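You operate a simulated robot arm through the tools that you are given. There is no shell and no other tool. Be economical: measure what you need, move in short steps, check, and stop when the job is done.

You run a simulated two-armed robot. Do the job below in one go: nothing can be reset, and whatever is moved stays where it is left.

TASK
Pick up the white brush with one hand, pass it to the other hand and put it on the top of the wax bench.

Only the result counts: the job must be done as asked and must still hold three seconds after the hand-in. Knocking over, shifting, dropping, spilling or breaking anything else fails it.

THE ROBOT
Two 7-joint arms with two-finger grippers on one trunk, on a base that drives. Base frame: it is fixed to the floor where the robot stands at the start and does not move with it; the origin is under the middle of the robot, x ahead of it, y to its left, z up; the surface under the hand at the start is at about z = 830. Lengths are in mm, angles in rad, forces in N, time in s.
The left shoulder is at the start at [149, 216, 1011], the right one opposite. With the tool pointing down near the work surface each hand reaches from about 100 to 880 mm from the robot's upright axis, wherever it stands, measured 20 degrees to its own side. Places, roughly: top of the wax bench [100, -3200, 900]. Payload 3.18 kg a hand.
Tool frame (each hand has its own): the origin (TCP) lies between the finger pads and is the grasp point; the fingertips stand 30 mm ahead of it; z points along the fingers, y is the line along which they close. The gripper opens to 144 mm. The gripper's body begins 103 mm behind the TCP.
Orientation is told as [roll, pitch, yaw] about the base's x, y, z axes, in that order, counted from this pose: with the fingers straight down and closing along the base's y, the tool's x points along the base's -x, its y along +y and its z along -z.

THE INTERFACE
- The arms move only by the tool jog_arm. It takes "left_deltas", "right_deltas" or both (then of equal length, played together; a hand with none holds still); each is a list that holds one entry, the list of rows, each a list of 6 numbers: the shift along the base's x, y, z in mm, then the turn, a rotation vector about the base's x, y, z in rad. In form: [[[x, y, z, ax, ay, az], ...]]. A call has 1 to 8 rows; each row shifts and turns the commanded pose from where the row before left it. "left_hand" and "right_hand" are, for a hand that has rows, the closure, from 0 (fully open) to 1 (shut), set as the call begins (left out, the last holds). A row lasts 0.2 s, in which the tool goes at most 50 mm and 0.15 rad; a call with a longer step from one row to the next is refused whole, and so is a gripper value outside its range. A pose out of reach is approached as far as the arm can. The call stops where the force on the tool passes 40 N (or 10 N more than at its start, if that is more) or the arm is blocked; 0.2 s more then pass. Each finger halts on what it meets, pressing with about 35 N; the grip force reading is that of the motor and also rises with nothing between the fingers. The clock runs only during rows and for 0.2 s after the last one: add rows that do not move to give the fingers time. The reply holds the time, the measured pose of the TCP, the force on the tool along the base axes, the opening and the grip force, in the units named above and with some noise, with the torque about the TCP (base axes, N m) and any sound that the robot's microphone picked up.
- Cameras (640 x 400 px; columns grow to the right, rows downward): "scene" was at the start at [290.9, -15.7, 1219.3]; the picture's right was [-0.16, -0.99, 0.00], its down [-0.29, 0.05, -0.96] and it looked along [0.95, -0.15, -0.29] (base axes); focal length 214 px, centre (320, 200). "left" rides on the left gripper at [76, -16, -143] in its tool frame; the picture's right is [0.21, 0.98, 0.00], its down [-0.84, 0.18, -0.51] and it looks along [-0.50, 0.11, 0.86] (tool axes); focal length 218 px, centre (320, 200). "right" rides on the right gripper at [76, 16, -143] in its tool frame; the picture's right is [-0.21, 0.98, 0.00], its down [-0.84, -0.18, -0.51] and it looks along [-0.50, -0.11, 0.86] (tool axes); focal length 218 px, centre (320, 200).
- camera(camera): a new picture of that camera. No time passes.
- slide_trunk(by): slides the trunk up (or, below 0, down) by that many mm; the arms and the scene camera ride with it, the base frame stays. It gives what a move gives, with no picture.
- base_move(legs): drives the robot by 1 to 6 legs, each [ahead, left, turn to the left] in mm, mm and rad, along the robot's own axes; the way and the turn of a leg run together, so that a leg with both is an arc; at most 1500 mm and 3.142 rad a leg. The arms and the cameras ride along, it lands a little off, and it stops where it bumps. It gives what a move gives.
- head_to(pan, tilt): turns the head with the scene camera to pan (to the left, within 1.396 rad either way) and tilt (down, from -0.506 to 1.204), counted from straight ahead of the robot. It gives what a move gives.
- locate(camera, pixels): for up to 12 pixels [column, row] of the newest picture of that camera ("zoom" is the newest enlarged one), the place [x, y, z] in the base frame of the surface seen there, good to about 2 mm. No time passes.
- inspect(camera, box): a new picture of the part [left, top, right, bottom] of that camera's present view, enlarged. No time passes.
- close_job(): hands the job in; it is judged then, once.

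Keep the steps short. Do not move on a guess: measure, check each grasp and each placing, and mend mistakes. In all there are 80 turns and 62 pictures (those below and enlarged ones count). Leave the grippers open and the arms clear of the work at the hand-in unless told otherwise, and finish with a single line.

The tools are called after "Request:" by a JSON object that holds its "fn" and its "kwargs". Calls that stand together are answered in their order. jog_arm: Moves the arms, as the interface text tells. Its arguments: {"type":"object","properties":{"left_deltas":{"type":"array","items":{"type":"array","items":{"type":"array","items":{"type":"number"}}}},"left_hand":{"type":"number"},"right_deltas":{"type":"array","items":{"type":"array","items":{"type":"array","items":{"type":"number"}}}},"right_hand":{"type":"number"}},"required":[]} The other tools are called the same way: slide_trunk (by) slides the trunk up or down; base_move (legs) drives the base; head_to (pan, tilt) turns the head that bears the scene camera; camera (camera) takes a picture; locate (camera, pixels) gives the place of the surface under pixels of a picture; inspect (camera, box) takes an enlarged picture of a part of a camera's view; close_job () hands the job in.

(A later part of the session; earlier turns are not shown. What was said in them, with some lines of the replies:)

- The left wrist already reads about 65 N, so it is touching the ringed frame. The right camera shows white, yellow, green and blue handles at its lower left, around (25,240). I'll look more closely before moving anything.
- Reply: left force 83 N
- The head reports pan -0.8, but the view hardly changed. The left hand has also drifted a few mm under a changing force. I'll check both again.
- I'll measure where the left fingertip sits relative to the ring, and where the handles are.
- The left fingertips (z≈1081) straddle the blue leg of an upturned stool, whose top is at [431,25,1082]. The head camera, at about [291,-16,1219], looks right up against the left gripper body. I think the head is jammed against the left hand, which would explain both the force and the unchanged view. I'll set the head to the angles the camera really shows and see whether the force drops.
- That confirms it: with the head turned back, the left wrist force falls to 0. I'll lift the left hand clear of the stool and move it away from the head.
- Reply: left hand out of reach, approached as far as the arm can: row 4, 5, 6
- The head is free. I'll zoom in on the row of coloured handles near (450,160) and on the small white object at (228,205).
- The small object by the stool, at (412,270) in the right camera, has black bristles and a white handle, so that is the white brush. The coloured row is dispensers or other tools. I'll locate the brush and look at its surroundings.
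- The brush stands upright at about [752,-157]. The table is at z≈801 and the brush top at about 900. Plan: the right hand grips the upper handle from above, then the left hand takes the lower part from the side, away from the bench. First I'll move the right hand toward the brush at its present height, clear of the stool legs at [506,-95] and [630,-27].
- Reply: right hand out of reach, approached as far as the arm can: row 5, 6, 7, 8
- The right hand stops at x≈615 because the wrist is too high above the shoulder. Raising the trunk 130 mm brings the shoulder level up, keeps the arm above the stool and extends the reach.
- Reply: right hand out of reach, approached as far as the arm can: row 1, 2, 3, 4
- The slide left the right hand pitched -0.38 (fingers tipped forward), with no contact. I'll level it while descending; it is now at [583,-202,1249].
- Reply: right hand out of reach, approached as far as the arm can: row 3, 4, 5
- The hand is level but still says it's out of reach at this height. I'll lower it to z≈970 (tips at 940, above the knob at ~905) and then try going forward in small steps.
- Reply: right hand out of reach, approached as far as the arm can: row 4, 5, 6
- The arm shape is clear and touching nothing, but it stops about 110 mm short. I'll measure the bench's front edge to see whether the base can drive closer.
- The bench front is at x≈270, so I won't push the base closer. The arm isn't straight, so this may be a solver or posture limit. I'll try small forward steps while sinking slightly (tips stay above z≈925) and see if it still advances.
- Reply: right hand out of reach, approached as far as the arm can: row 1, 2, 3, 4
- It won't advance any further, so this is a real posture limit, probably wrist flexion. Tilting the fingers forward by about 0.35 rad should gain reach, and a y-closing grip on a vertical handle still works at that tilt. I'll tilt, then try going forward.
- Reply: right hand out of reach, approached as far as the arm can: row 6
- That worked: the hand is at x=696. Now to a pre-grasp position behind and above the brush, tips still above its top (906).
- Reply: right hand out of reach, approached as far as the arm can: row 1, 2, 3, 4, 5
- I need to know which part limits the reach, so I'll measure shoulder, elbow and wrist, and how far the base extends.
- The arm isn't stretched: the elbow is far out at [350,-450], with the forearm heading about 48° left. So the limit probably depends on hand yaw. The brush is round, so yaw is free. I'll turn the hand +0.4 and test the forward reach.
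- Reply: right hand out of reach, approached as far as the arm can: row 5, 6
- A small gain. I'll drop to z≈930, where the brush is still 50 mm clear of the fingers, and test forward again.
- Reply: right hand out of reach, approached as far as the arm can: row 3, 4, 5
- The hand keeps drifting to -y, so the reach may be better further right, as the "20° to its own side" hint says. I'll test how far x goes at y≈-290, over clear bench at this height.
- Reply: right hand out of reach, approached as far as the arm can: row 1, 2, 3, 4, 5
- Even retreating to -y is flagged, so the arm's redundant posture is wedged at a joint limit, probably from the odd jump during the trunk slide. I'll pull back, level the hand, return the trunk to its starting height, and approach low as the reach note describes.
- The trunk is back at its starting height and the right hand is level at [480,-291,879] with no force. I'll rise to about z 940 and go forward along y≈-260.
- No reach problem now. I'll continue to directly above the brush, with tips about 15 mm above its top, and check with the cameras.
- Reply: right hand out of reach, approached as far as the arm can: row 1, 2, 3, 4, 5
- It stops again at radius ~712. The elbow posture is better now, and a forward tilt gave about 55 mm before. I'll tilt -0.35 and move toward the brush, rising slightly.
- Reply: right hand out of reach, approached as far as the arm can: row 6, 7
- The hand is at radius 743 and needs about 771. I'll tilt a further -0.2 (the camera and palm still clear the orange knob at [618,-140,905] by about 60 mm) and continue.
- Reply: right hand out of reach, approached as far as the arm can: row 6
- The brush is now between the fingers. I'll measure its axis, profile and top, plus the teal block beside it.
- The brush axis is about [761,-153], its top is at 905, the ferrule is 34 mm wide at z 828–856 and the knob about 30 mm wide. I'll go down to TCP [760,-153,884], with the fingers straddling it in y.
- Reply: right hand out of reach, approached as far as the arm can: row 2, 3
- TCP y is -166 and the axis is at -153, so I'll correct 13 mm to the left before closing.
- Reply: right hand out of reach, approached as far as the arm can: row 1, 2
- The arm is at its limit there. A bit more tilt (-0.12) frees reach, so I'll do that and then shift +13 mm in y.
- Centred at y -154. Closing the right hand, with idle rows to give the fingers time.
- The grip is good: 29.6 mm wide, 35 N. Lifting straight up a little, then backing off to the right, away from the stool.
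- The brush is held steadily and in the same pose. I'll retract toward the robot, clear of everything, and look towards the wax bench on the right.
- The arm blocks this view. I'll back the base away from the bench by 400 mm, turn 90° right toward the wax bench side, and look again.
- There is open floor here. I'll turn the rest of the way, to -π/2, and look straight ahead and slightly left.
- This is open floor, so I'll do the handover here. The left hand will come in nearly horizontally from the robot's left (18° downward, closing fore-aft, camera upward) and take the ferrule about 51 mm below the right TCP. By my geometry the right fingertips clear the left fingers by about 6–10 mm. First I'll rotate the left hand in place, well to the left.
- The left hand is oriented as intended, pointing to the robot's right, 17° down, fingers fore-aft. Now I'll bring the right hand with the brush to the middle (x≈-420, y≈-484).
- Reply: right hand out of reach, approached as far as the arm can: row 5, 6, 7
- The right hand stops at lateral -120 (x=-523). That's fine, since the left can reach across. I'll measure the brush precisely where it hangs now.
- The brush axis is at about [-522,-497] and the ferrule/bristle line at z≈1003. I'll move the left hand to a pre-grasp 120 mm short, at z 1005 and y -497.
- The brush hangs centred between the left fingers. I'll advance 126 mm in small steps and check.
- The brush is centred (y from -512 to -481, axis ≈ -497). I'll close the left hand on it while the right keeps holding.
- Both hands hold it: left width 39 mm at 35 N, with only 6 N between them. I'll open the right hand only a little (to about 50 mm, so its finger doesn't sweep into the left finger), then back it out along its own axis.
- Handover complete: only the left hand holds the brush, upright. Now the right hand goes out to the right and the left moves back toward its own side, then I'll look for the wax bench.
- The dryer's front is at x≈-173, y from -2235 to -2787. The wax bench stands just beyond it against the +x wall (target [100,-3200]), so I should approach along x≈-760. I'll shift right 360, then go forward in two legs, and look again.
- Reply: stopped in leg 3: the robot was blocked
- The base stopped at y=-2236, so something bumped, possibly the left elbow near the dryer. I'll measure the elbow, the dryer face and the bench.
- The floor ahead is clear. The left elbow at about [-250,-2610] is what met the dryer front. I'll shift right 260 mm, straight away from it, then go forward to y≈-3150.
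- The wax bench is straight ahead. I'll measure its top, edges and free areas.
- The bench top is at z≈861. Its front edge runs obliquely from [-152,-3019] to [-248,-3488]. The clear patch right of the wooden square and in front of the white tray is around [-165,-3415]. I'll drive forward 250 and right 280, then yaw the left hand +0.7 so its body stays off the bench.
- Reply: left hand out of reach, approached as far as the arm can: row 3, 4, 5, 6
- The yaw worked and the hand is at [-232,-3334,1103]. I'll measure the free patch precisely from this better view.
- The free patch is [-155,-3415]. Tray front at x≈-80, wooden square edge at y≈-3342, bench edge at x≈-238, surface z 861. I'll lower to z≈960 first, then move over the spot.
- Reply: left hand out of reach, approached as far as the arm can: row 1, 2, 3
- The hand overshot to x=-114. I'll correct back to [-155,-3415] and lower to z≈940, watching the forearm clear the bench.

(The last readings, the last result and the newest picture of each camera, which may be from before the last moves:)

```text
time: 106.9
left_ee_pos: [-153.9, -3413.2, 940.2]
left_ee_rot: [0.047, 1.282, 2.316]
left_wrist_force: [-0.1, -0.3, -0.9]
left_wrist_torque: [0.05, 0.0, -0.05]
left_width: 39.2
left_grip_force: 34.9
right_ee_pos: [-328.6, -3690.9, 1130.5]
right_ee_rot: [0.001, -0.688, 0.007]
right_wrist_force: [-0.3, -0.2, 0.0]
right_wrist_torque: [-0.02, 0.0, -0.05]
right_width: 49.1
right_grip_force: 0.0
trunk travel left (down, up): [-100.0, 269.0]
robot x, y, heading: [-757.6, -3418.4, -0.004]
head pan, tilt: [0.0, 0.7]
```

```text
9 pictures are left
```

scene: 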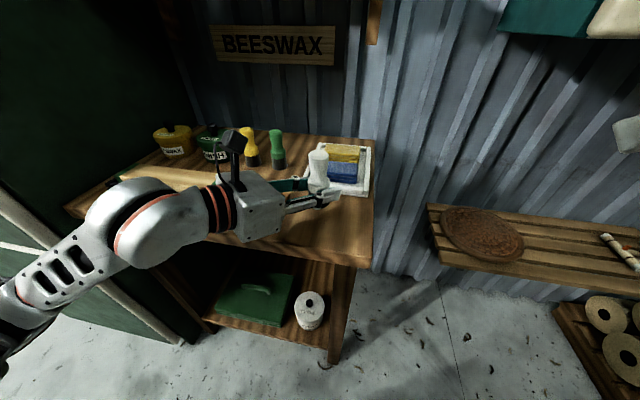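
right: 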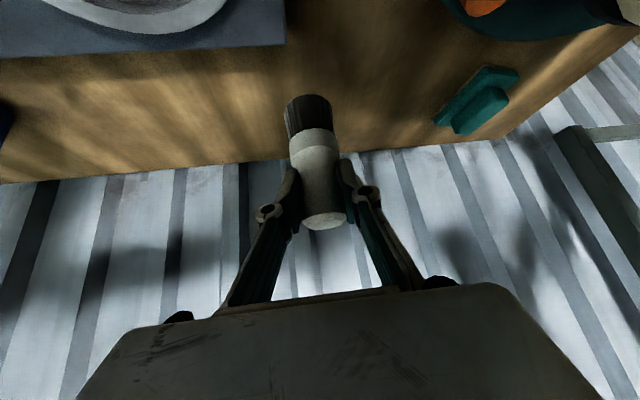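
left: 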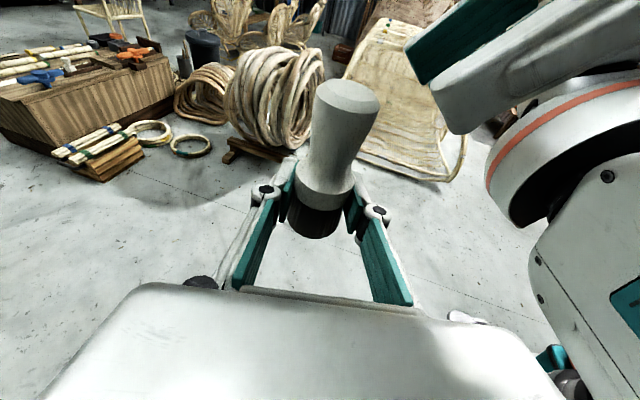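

Right over the spot. Before lowering the last ~48 mm I'll check clearances under the gripper and wrist.

Request:
{"fn": "locate", "kwargs": {"camera": "scene", "pixels": [[248, 236], [212, 228], [145, 262], [115, 200], [175, 205], [210, 190], [270, 195], [150, 170], [318, 160]]}}

Request:
{"fn": "camera", "kwargs": {"camera": "left"}}

```text
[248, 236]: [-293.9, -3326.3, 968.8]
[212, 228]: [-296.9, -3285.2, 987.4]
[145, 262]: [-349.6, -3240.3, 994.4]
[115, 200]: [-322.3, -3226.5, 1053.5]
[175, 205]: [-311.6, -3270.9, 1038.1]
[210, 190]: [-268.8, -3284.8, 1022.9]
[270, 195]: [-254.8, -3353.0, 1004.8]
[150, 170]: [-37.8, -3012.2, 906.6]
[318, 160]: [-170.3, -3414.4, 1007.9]
```

```text
8 pictures are left
```

left: 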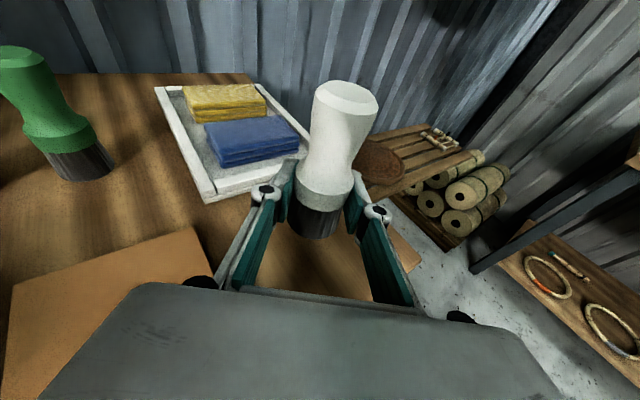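

Clearances are fine: the gripper underside is at 968 and mostly off the bench edge. I'll lower 40 mm, then use small steps to touch down (expected at TCP z≈891).

Request:
{"fn": "jog_arm", "kwargs": {"left_deltas": [[[0, 0, -14, 0, 0, 0], [0, 0, -14, 0, 0, 0], [0, 0, -12, 0, 0, 0], [0, 0, -3, 0, 0, 0], [0, 0, -2, 0, 0, 0], [0, 0, 0, 0, 0, 0]]]}}

Request:
{"fn": "inspect", "kwargs": {"camera": "left", "box": [240, 70, 440, 300]}}

```text
time: 108.3
left_ee_pos: [-150.1, -3400.8, 902.9]
left_ee_rot: [0.044, 1.281, 2.313]
left_wrist_force: [0.1, -0.7, -0.6]
left_wrist_torque: [-0.03, 0.0, 0.01]
left_width: 39.4
left_grip_force: 35.2
left hand out of reach, approached as far as the arm can: row 1, 2, 3
right_ee_pos: [-328.7, -3689.3, 1130.3]
right_ee_rot: [0.002, -0.689, 0.01]
right_wrist_force: [0.6, -0.4, -0.1]
right_wrist_torque: [-0.02, -0.01, 0.0]
right_width: 48.8
right_grip_force: 0.2
trunk travel left (down, up): [-100.0, 269.0]
robot x, y, heading: [-758.5, -3417.0, 0.003]
head pan, tilt: [0.0, 0.7]
```

```text
1.74 times, centred on (340, 185) of left
```

zoom: 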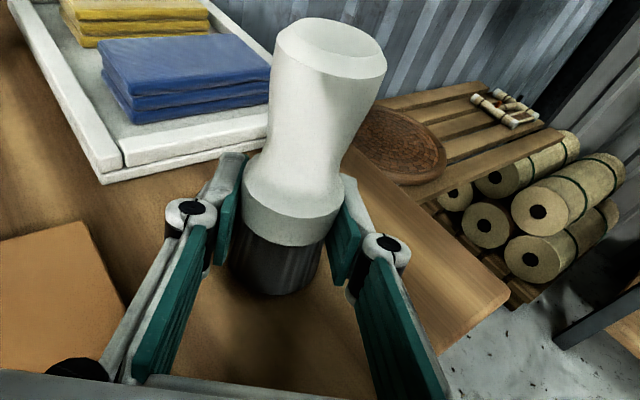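

The brush is about 12 mm above the bench, with clear surface around it. Continuing down in 3 mm steps.

Request:
{"fn": "jog_arm", "kwargs": {"left_deltas": [[[0, 0, -3, 0, 0, 0], [0, 0, -3, 0, 0, 0], [0, 0, -3, 0, 0, 0], [0, 0, -2, 0, 0, 0], [0, 0, 0, 0, 0, 0]]]}}

```text
time: 109.5
left_ee_pos: [-149.6, -3398.9, 893.3]
left_ee_rot: [0.043, 1.28, 2.315]
left_wrist_force: [1.1, 0.2, 0.3]
left_wrist_torque: [-0.01, -0.02, 0.0]
left_width: 39.3
left_grip_force: 34.8
left hand out of reach, approached as far as the arm can: row 3
right_ee_pos: [-328.2, -3689.9, 1130.6]
right_ee_rot: [0.001, -0.688, 0.009]
right_wrist_force: [-0.5, 0.2, 0.0]
right_wrist_torque: [0.0, 0.01, 0.01]
right_width: 48.8
right_grip_force: 0.0
trunk travel left (down, up): [-100.0, 269.0]
robot x, y, heading: [-755.1, -3417.8, 0.001]
head pan, tilt: [0.0, 0.7]
```

No contact yet (force ≈ 0) at z 893. A few more 1–2 mm steps.

Request:
{"fn": "jog_arm", "kwargs": {"left_deltas": [[[0, 0, -1.5, 0, 0, 0], [0, 0, -1.5, 0, 0, 0], [0, 0, -1, 0, 0, 0], [0, 0, 0, 0, 0, 0]]]}}

Request:
{"fn": "inspect", "kwargs": {"camera": "left", "box": [260, 150, 400, 260]}}

```text
time: 110.5
left_ee_pos: [-148.3, -3397.6, 891.9]
left_ee_rot: [0.039, 1.283, 2.309]
left_wrist_force: [-0.1, -2.5, 6.7]
left_wrist_torque: [-0.08, -0.16, -0.06]
left_width: 39.6
left_grip_force: 34.9
right_ee_pos: [-329.7, -3689.0, 1131.4]
right_ee_rot: [0.003, -0.69, 0.009]
right_wrist_force: [0.3, -0.1, 1.0]
right_wrist_torque: [-0.02, 0.04, 0.03]
right_width: 49.0
right_grip_force: 0.1
trunk travel left (down, up): [-100.0, 269.0]
robot x, y, heading: [-761.2, -3415.4, 0.002]
head pan, tilt: [0.0, 0.7]
```

```text
3.64 times, centred on (330, 205) of left
```

zoom: 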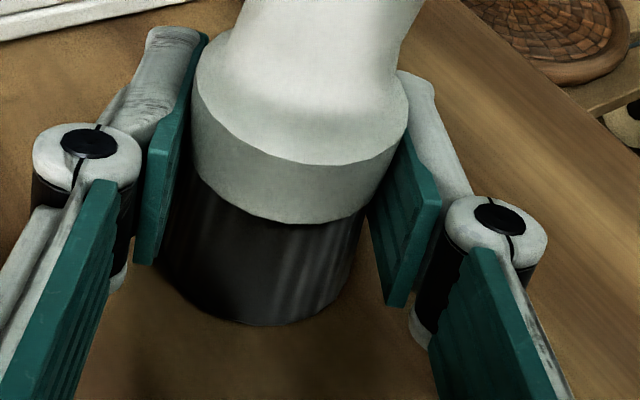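

Touchdown: +6.7 N upward with the bristles on the bench. I'll open the left hand only to about 62 mm and back out along its own axis, rising slightly.

Request:
{"fn": "jog_arm", "kwargs": {"left_deltas": [[[0, 0, 0, 0, 0, 0], [0, 0, 0, 0, 0, 0], [0, 0, 0, 0, 0, 0]]], "left_hand": 0.57}}

Request:
{"fn": "camera", "kwargs": {"camera": "left"}}

```text
time: 111.3
left_ee_pos: [-148.6, -3398.3, 889.9]
left_ee_rot: [0.049, 1.28, 2.319]
left_wrist_force: [-0.6, 0.1, 0.5]
left_wrist_torque: [0.0, -0.03, 0.03]
left_width: 62.1
left_grip_force: 0.0
right_ee_pos: [-328.9, -3689.7, 1130.6]
right_ee_rot: [0.0, -0.689, 0.01]
right_wrist_force: [0.5, -0.1, -0.1]
right_wrist_torque: [-0.02, -0.03, 0.04]
right_width: 49.1
right_grip_force: 0.1
trunk travel left (down, up): [-100.0, 269.0]
robot x, y, heading: [-757.2, -3414.9, 0.0]
head pan, tilt: [0.0, 0.7]
```

```text
5 pictures are left
```

left: 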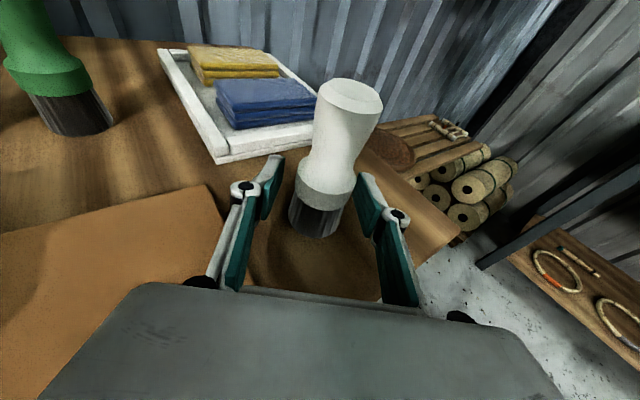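

The brush stands free with a gap on both sides. I'll retract in small steps and check for drift.

Request:
{"fn": "jog_arm", "kwargs": {"left_deltas": [[[-5, 5.5, 2.5, 0, 0, 0], [-5, 5.5, 2.5, 0, 0, 0], [-5, 5.5, 2.5, 0, 0, 0], [0, 0, 0, 0, 0, 0]]]}}

```text
time: 112.3
left_ee_pos: [-164.2, -3381.3, 896.6]
left_ee_rot: [0.044, 1.282, 2.313]
left_wrist_force: [0.4, -0.5, 0.3]
left_wrist_torque: [0.01, 0.01, -0.05]
left_width: 61.9
left_grip_force: 0.2
right_ee_pos: [-328.7, -3690.1, 1129.9]
right_ee_rot: [0.002, -0.688, 0.01]
right_wrist_force: [0.3, 0.4, -0.3]
right_wrist_torque: [-0.03, 0.02, -0.02]
right_width: 48.8
right_grip_force: 0.1
trunk travel left (down, up): [-100.0, 269.0]
robot x, y, heading: [-758.2, -3416.7, 0.004]
head pan, tilt: [0.0, 0.7]
```

It tracks exactly with no force. Continuing to back out.

Request:
{"fn": "jog_arm", "kwargs": {"left_deltas": [[[-8, 9, 4, 0, 0, 0], [-8, 9, 4, 0, 0, 0], [-10, 11, 5, 0, 0, 0], [-12, 13, 6, 0, 0, 0], [-14, 15, 8, 0, 0, 0], [-16, 14, 12, 0, 0, 0], [0, 0, 0, 0, 0, 0]]]}}

Request:
{"fn": "camera", "kwargs": {"camera": "scene"}}

```text
time: 113.9
left_ee_pos: [-177.9, -3314.4, 931.4]
left_ee_rot: [0.048, 1.282, 2.314]
left_wrist_force: [-0.1, 0.0, -1.1]
left_wrist_torque: [0.01, -0.02, 0.0]
left_width: 61.9
left_grip_force: 0.1
left hand out of reach, approached as far as the arm can: row 3, 4, 5, 6
right_ee_pos: [-327.8, -3689.2, 1131.1]
right_ee_rot: [0.002, -0.689, 0.009]
right_wrist_force: [0.4, -0.1, -0.3]
right_wrist_torque: [0.02, 0.01, 0.03]
right_width: 48.9
right_grip_force: 0.0
trunk travel left (down, up): [-100.0, 269.0]
robot x, y, heading: [-754.7, -3417.2, -0.005]
head pan, tilt: [0.0, 0.7]
```

```text
4 pictures are left
```

scene: 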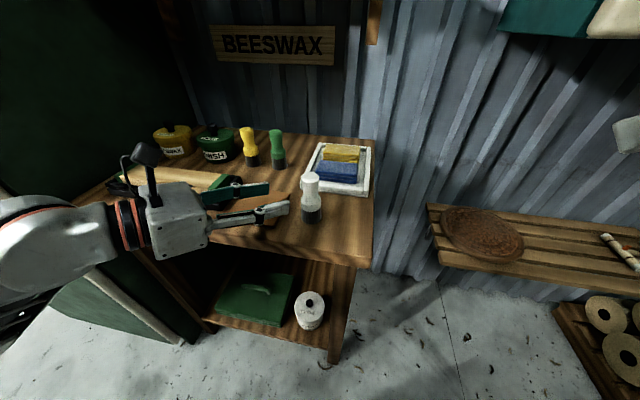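

The brush stands upright on the bench and the left fingers are past it. I'll drive the base straight back 250 mm so the arms are clear, then open both grippers.

Request:
{"fn": "base_move", "kwargs": {"legs": [[-250, 0, 0]]}}

Request:
{"fn": "jog_arm", "kwargs": {"left_deltas": [[[0, 0, 0, 0, 0, 0], [0, 0, 0, 0, 0, 0], [0, 0, 0, 0, 0, 0], [0, 0, 0, 0, 0, 0]]], "right_deltas": [[[0, 0, 0, 0, 0, 0], [0, 0, 0, 0, 0, 0], [0, 0, 0, 0, 0, 0], [0, 0, 0, 0, 0, 0]]], "left_hand": 0, "right_hand": 0}}

Request:
{"fn": "camera", "kwargs": {"camera": "scene"}}

```text
time: 115.7
left_ee_pos: [-425.3, -3316.1, 931.5]
left_ee_rot: [0.044, 1.28, 2.31]
left_wrist_force: [-0.5, 0.5, -0.4]
left_wrist_torque: [-0.01, 0.05, 0.02]
left_width: 61.7
left_grip_force: 0.0
right_ee_pos: [-577.5, -3690.1, 1129.7]
right_ee_rot: [0.003, -0.689, 0.008]
right_wrist_force: [0.3, -0.4, -0.1]
right_wrist_torque: [-0.02, 0.01, 0.03]
right_width: 48.9
right_grip_force: 0.0
trunk travel left (down, up): [-100.0, 269.0]
robot x, y, heading: [-1004.8, -3416.9, -0.005]
head pan, tilt: [0.0, 0.7]
```

```text
time: 116.7
left_ee_pos: [-424.8, -3315.2, 932.3]
left_ee_rot: [0.044, 1.283, 2.309]
left_wrist_force: [0.6, -0.2, 0.6]
left_wrist_torque: [0.02, -0.01, 0.0]
left_width: 143.9
left_grip_force: 0.0
right_ee_pos: [-576.6, -3690.0, 1129.8]
right_ee_rot: [0.003, -0.689, 0.007]
right_wrist_force: [0.2, 0.2, -0.1]
right_wrist_torque: [-0.04, -0.01, 0.02]
right_width: 144.2
right_grip_force: 0.1
trunk travel left (down, up): [-100.0, 269.0]
robot x, y, heading: [-1009.3, -3419.1, -0.003]
head pan, tilt: [0.0, 0.7]
```

```text
3 pictures are left
```

scene: 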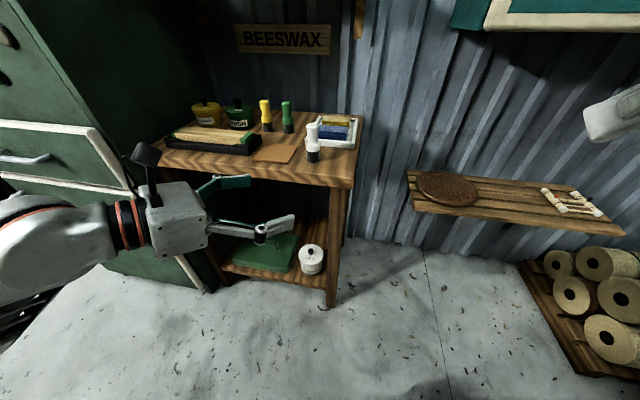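

The brush stands on the wax bench at about (312,145), the other items there look undisturbed, and both grippers are open and clear. Handing in.

Request:
{"fn": "close_job", "kwargs": {}}

```text
The job is handed in.
```

I picked up the white brush with the right hand, passed it to the left, and left it standing upright on the wax bench; on the way there the base was stopped once, probably by the left elbow touching the dryer, with no visible damage.
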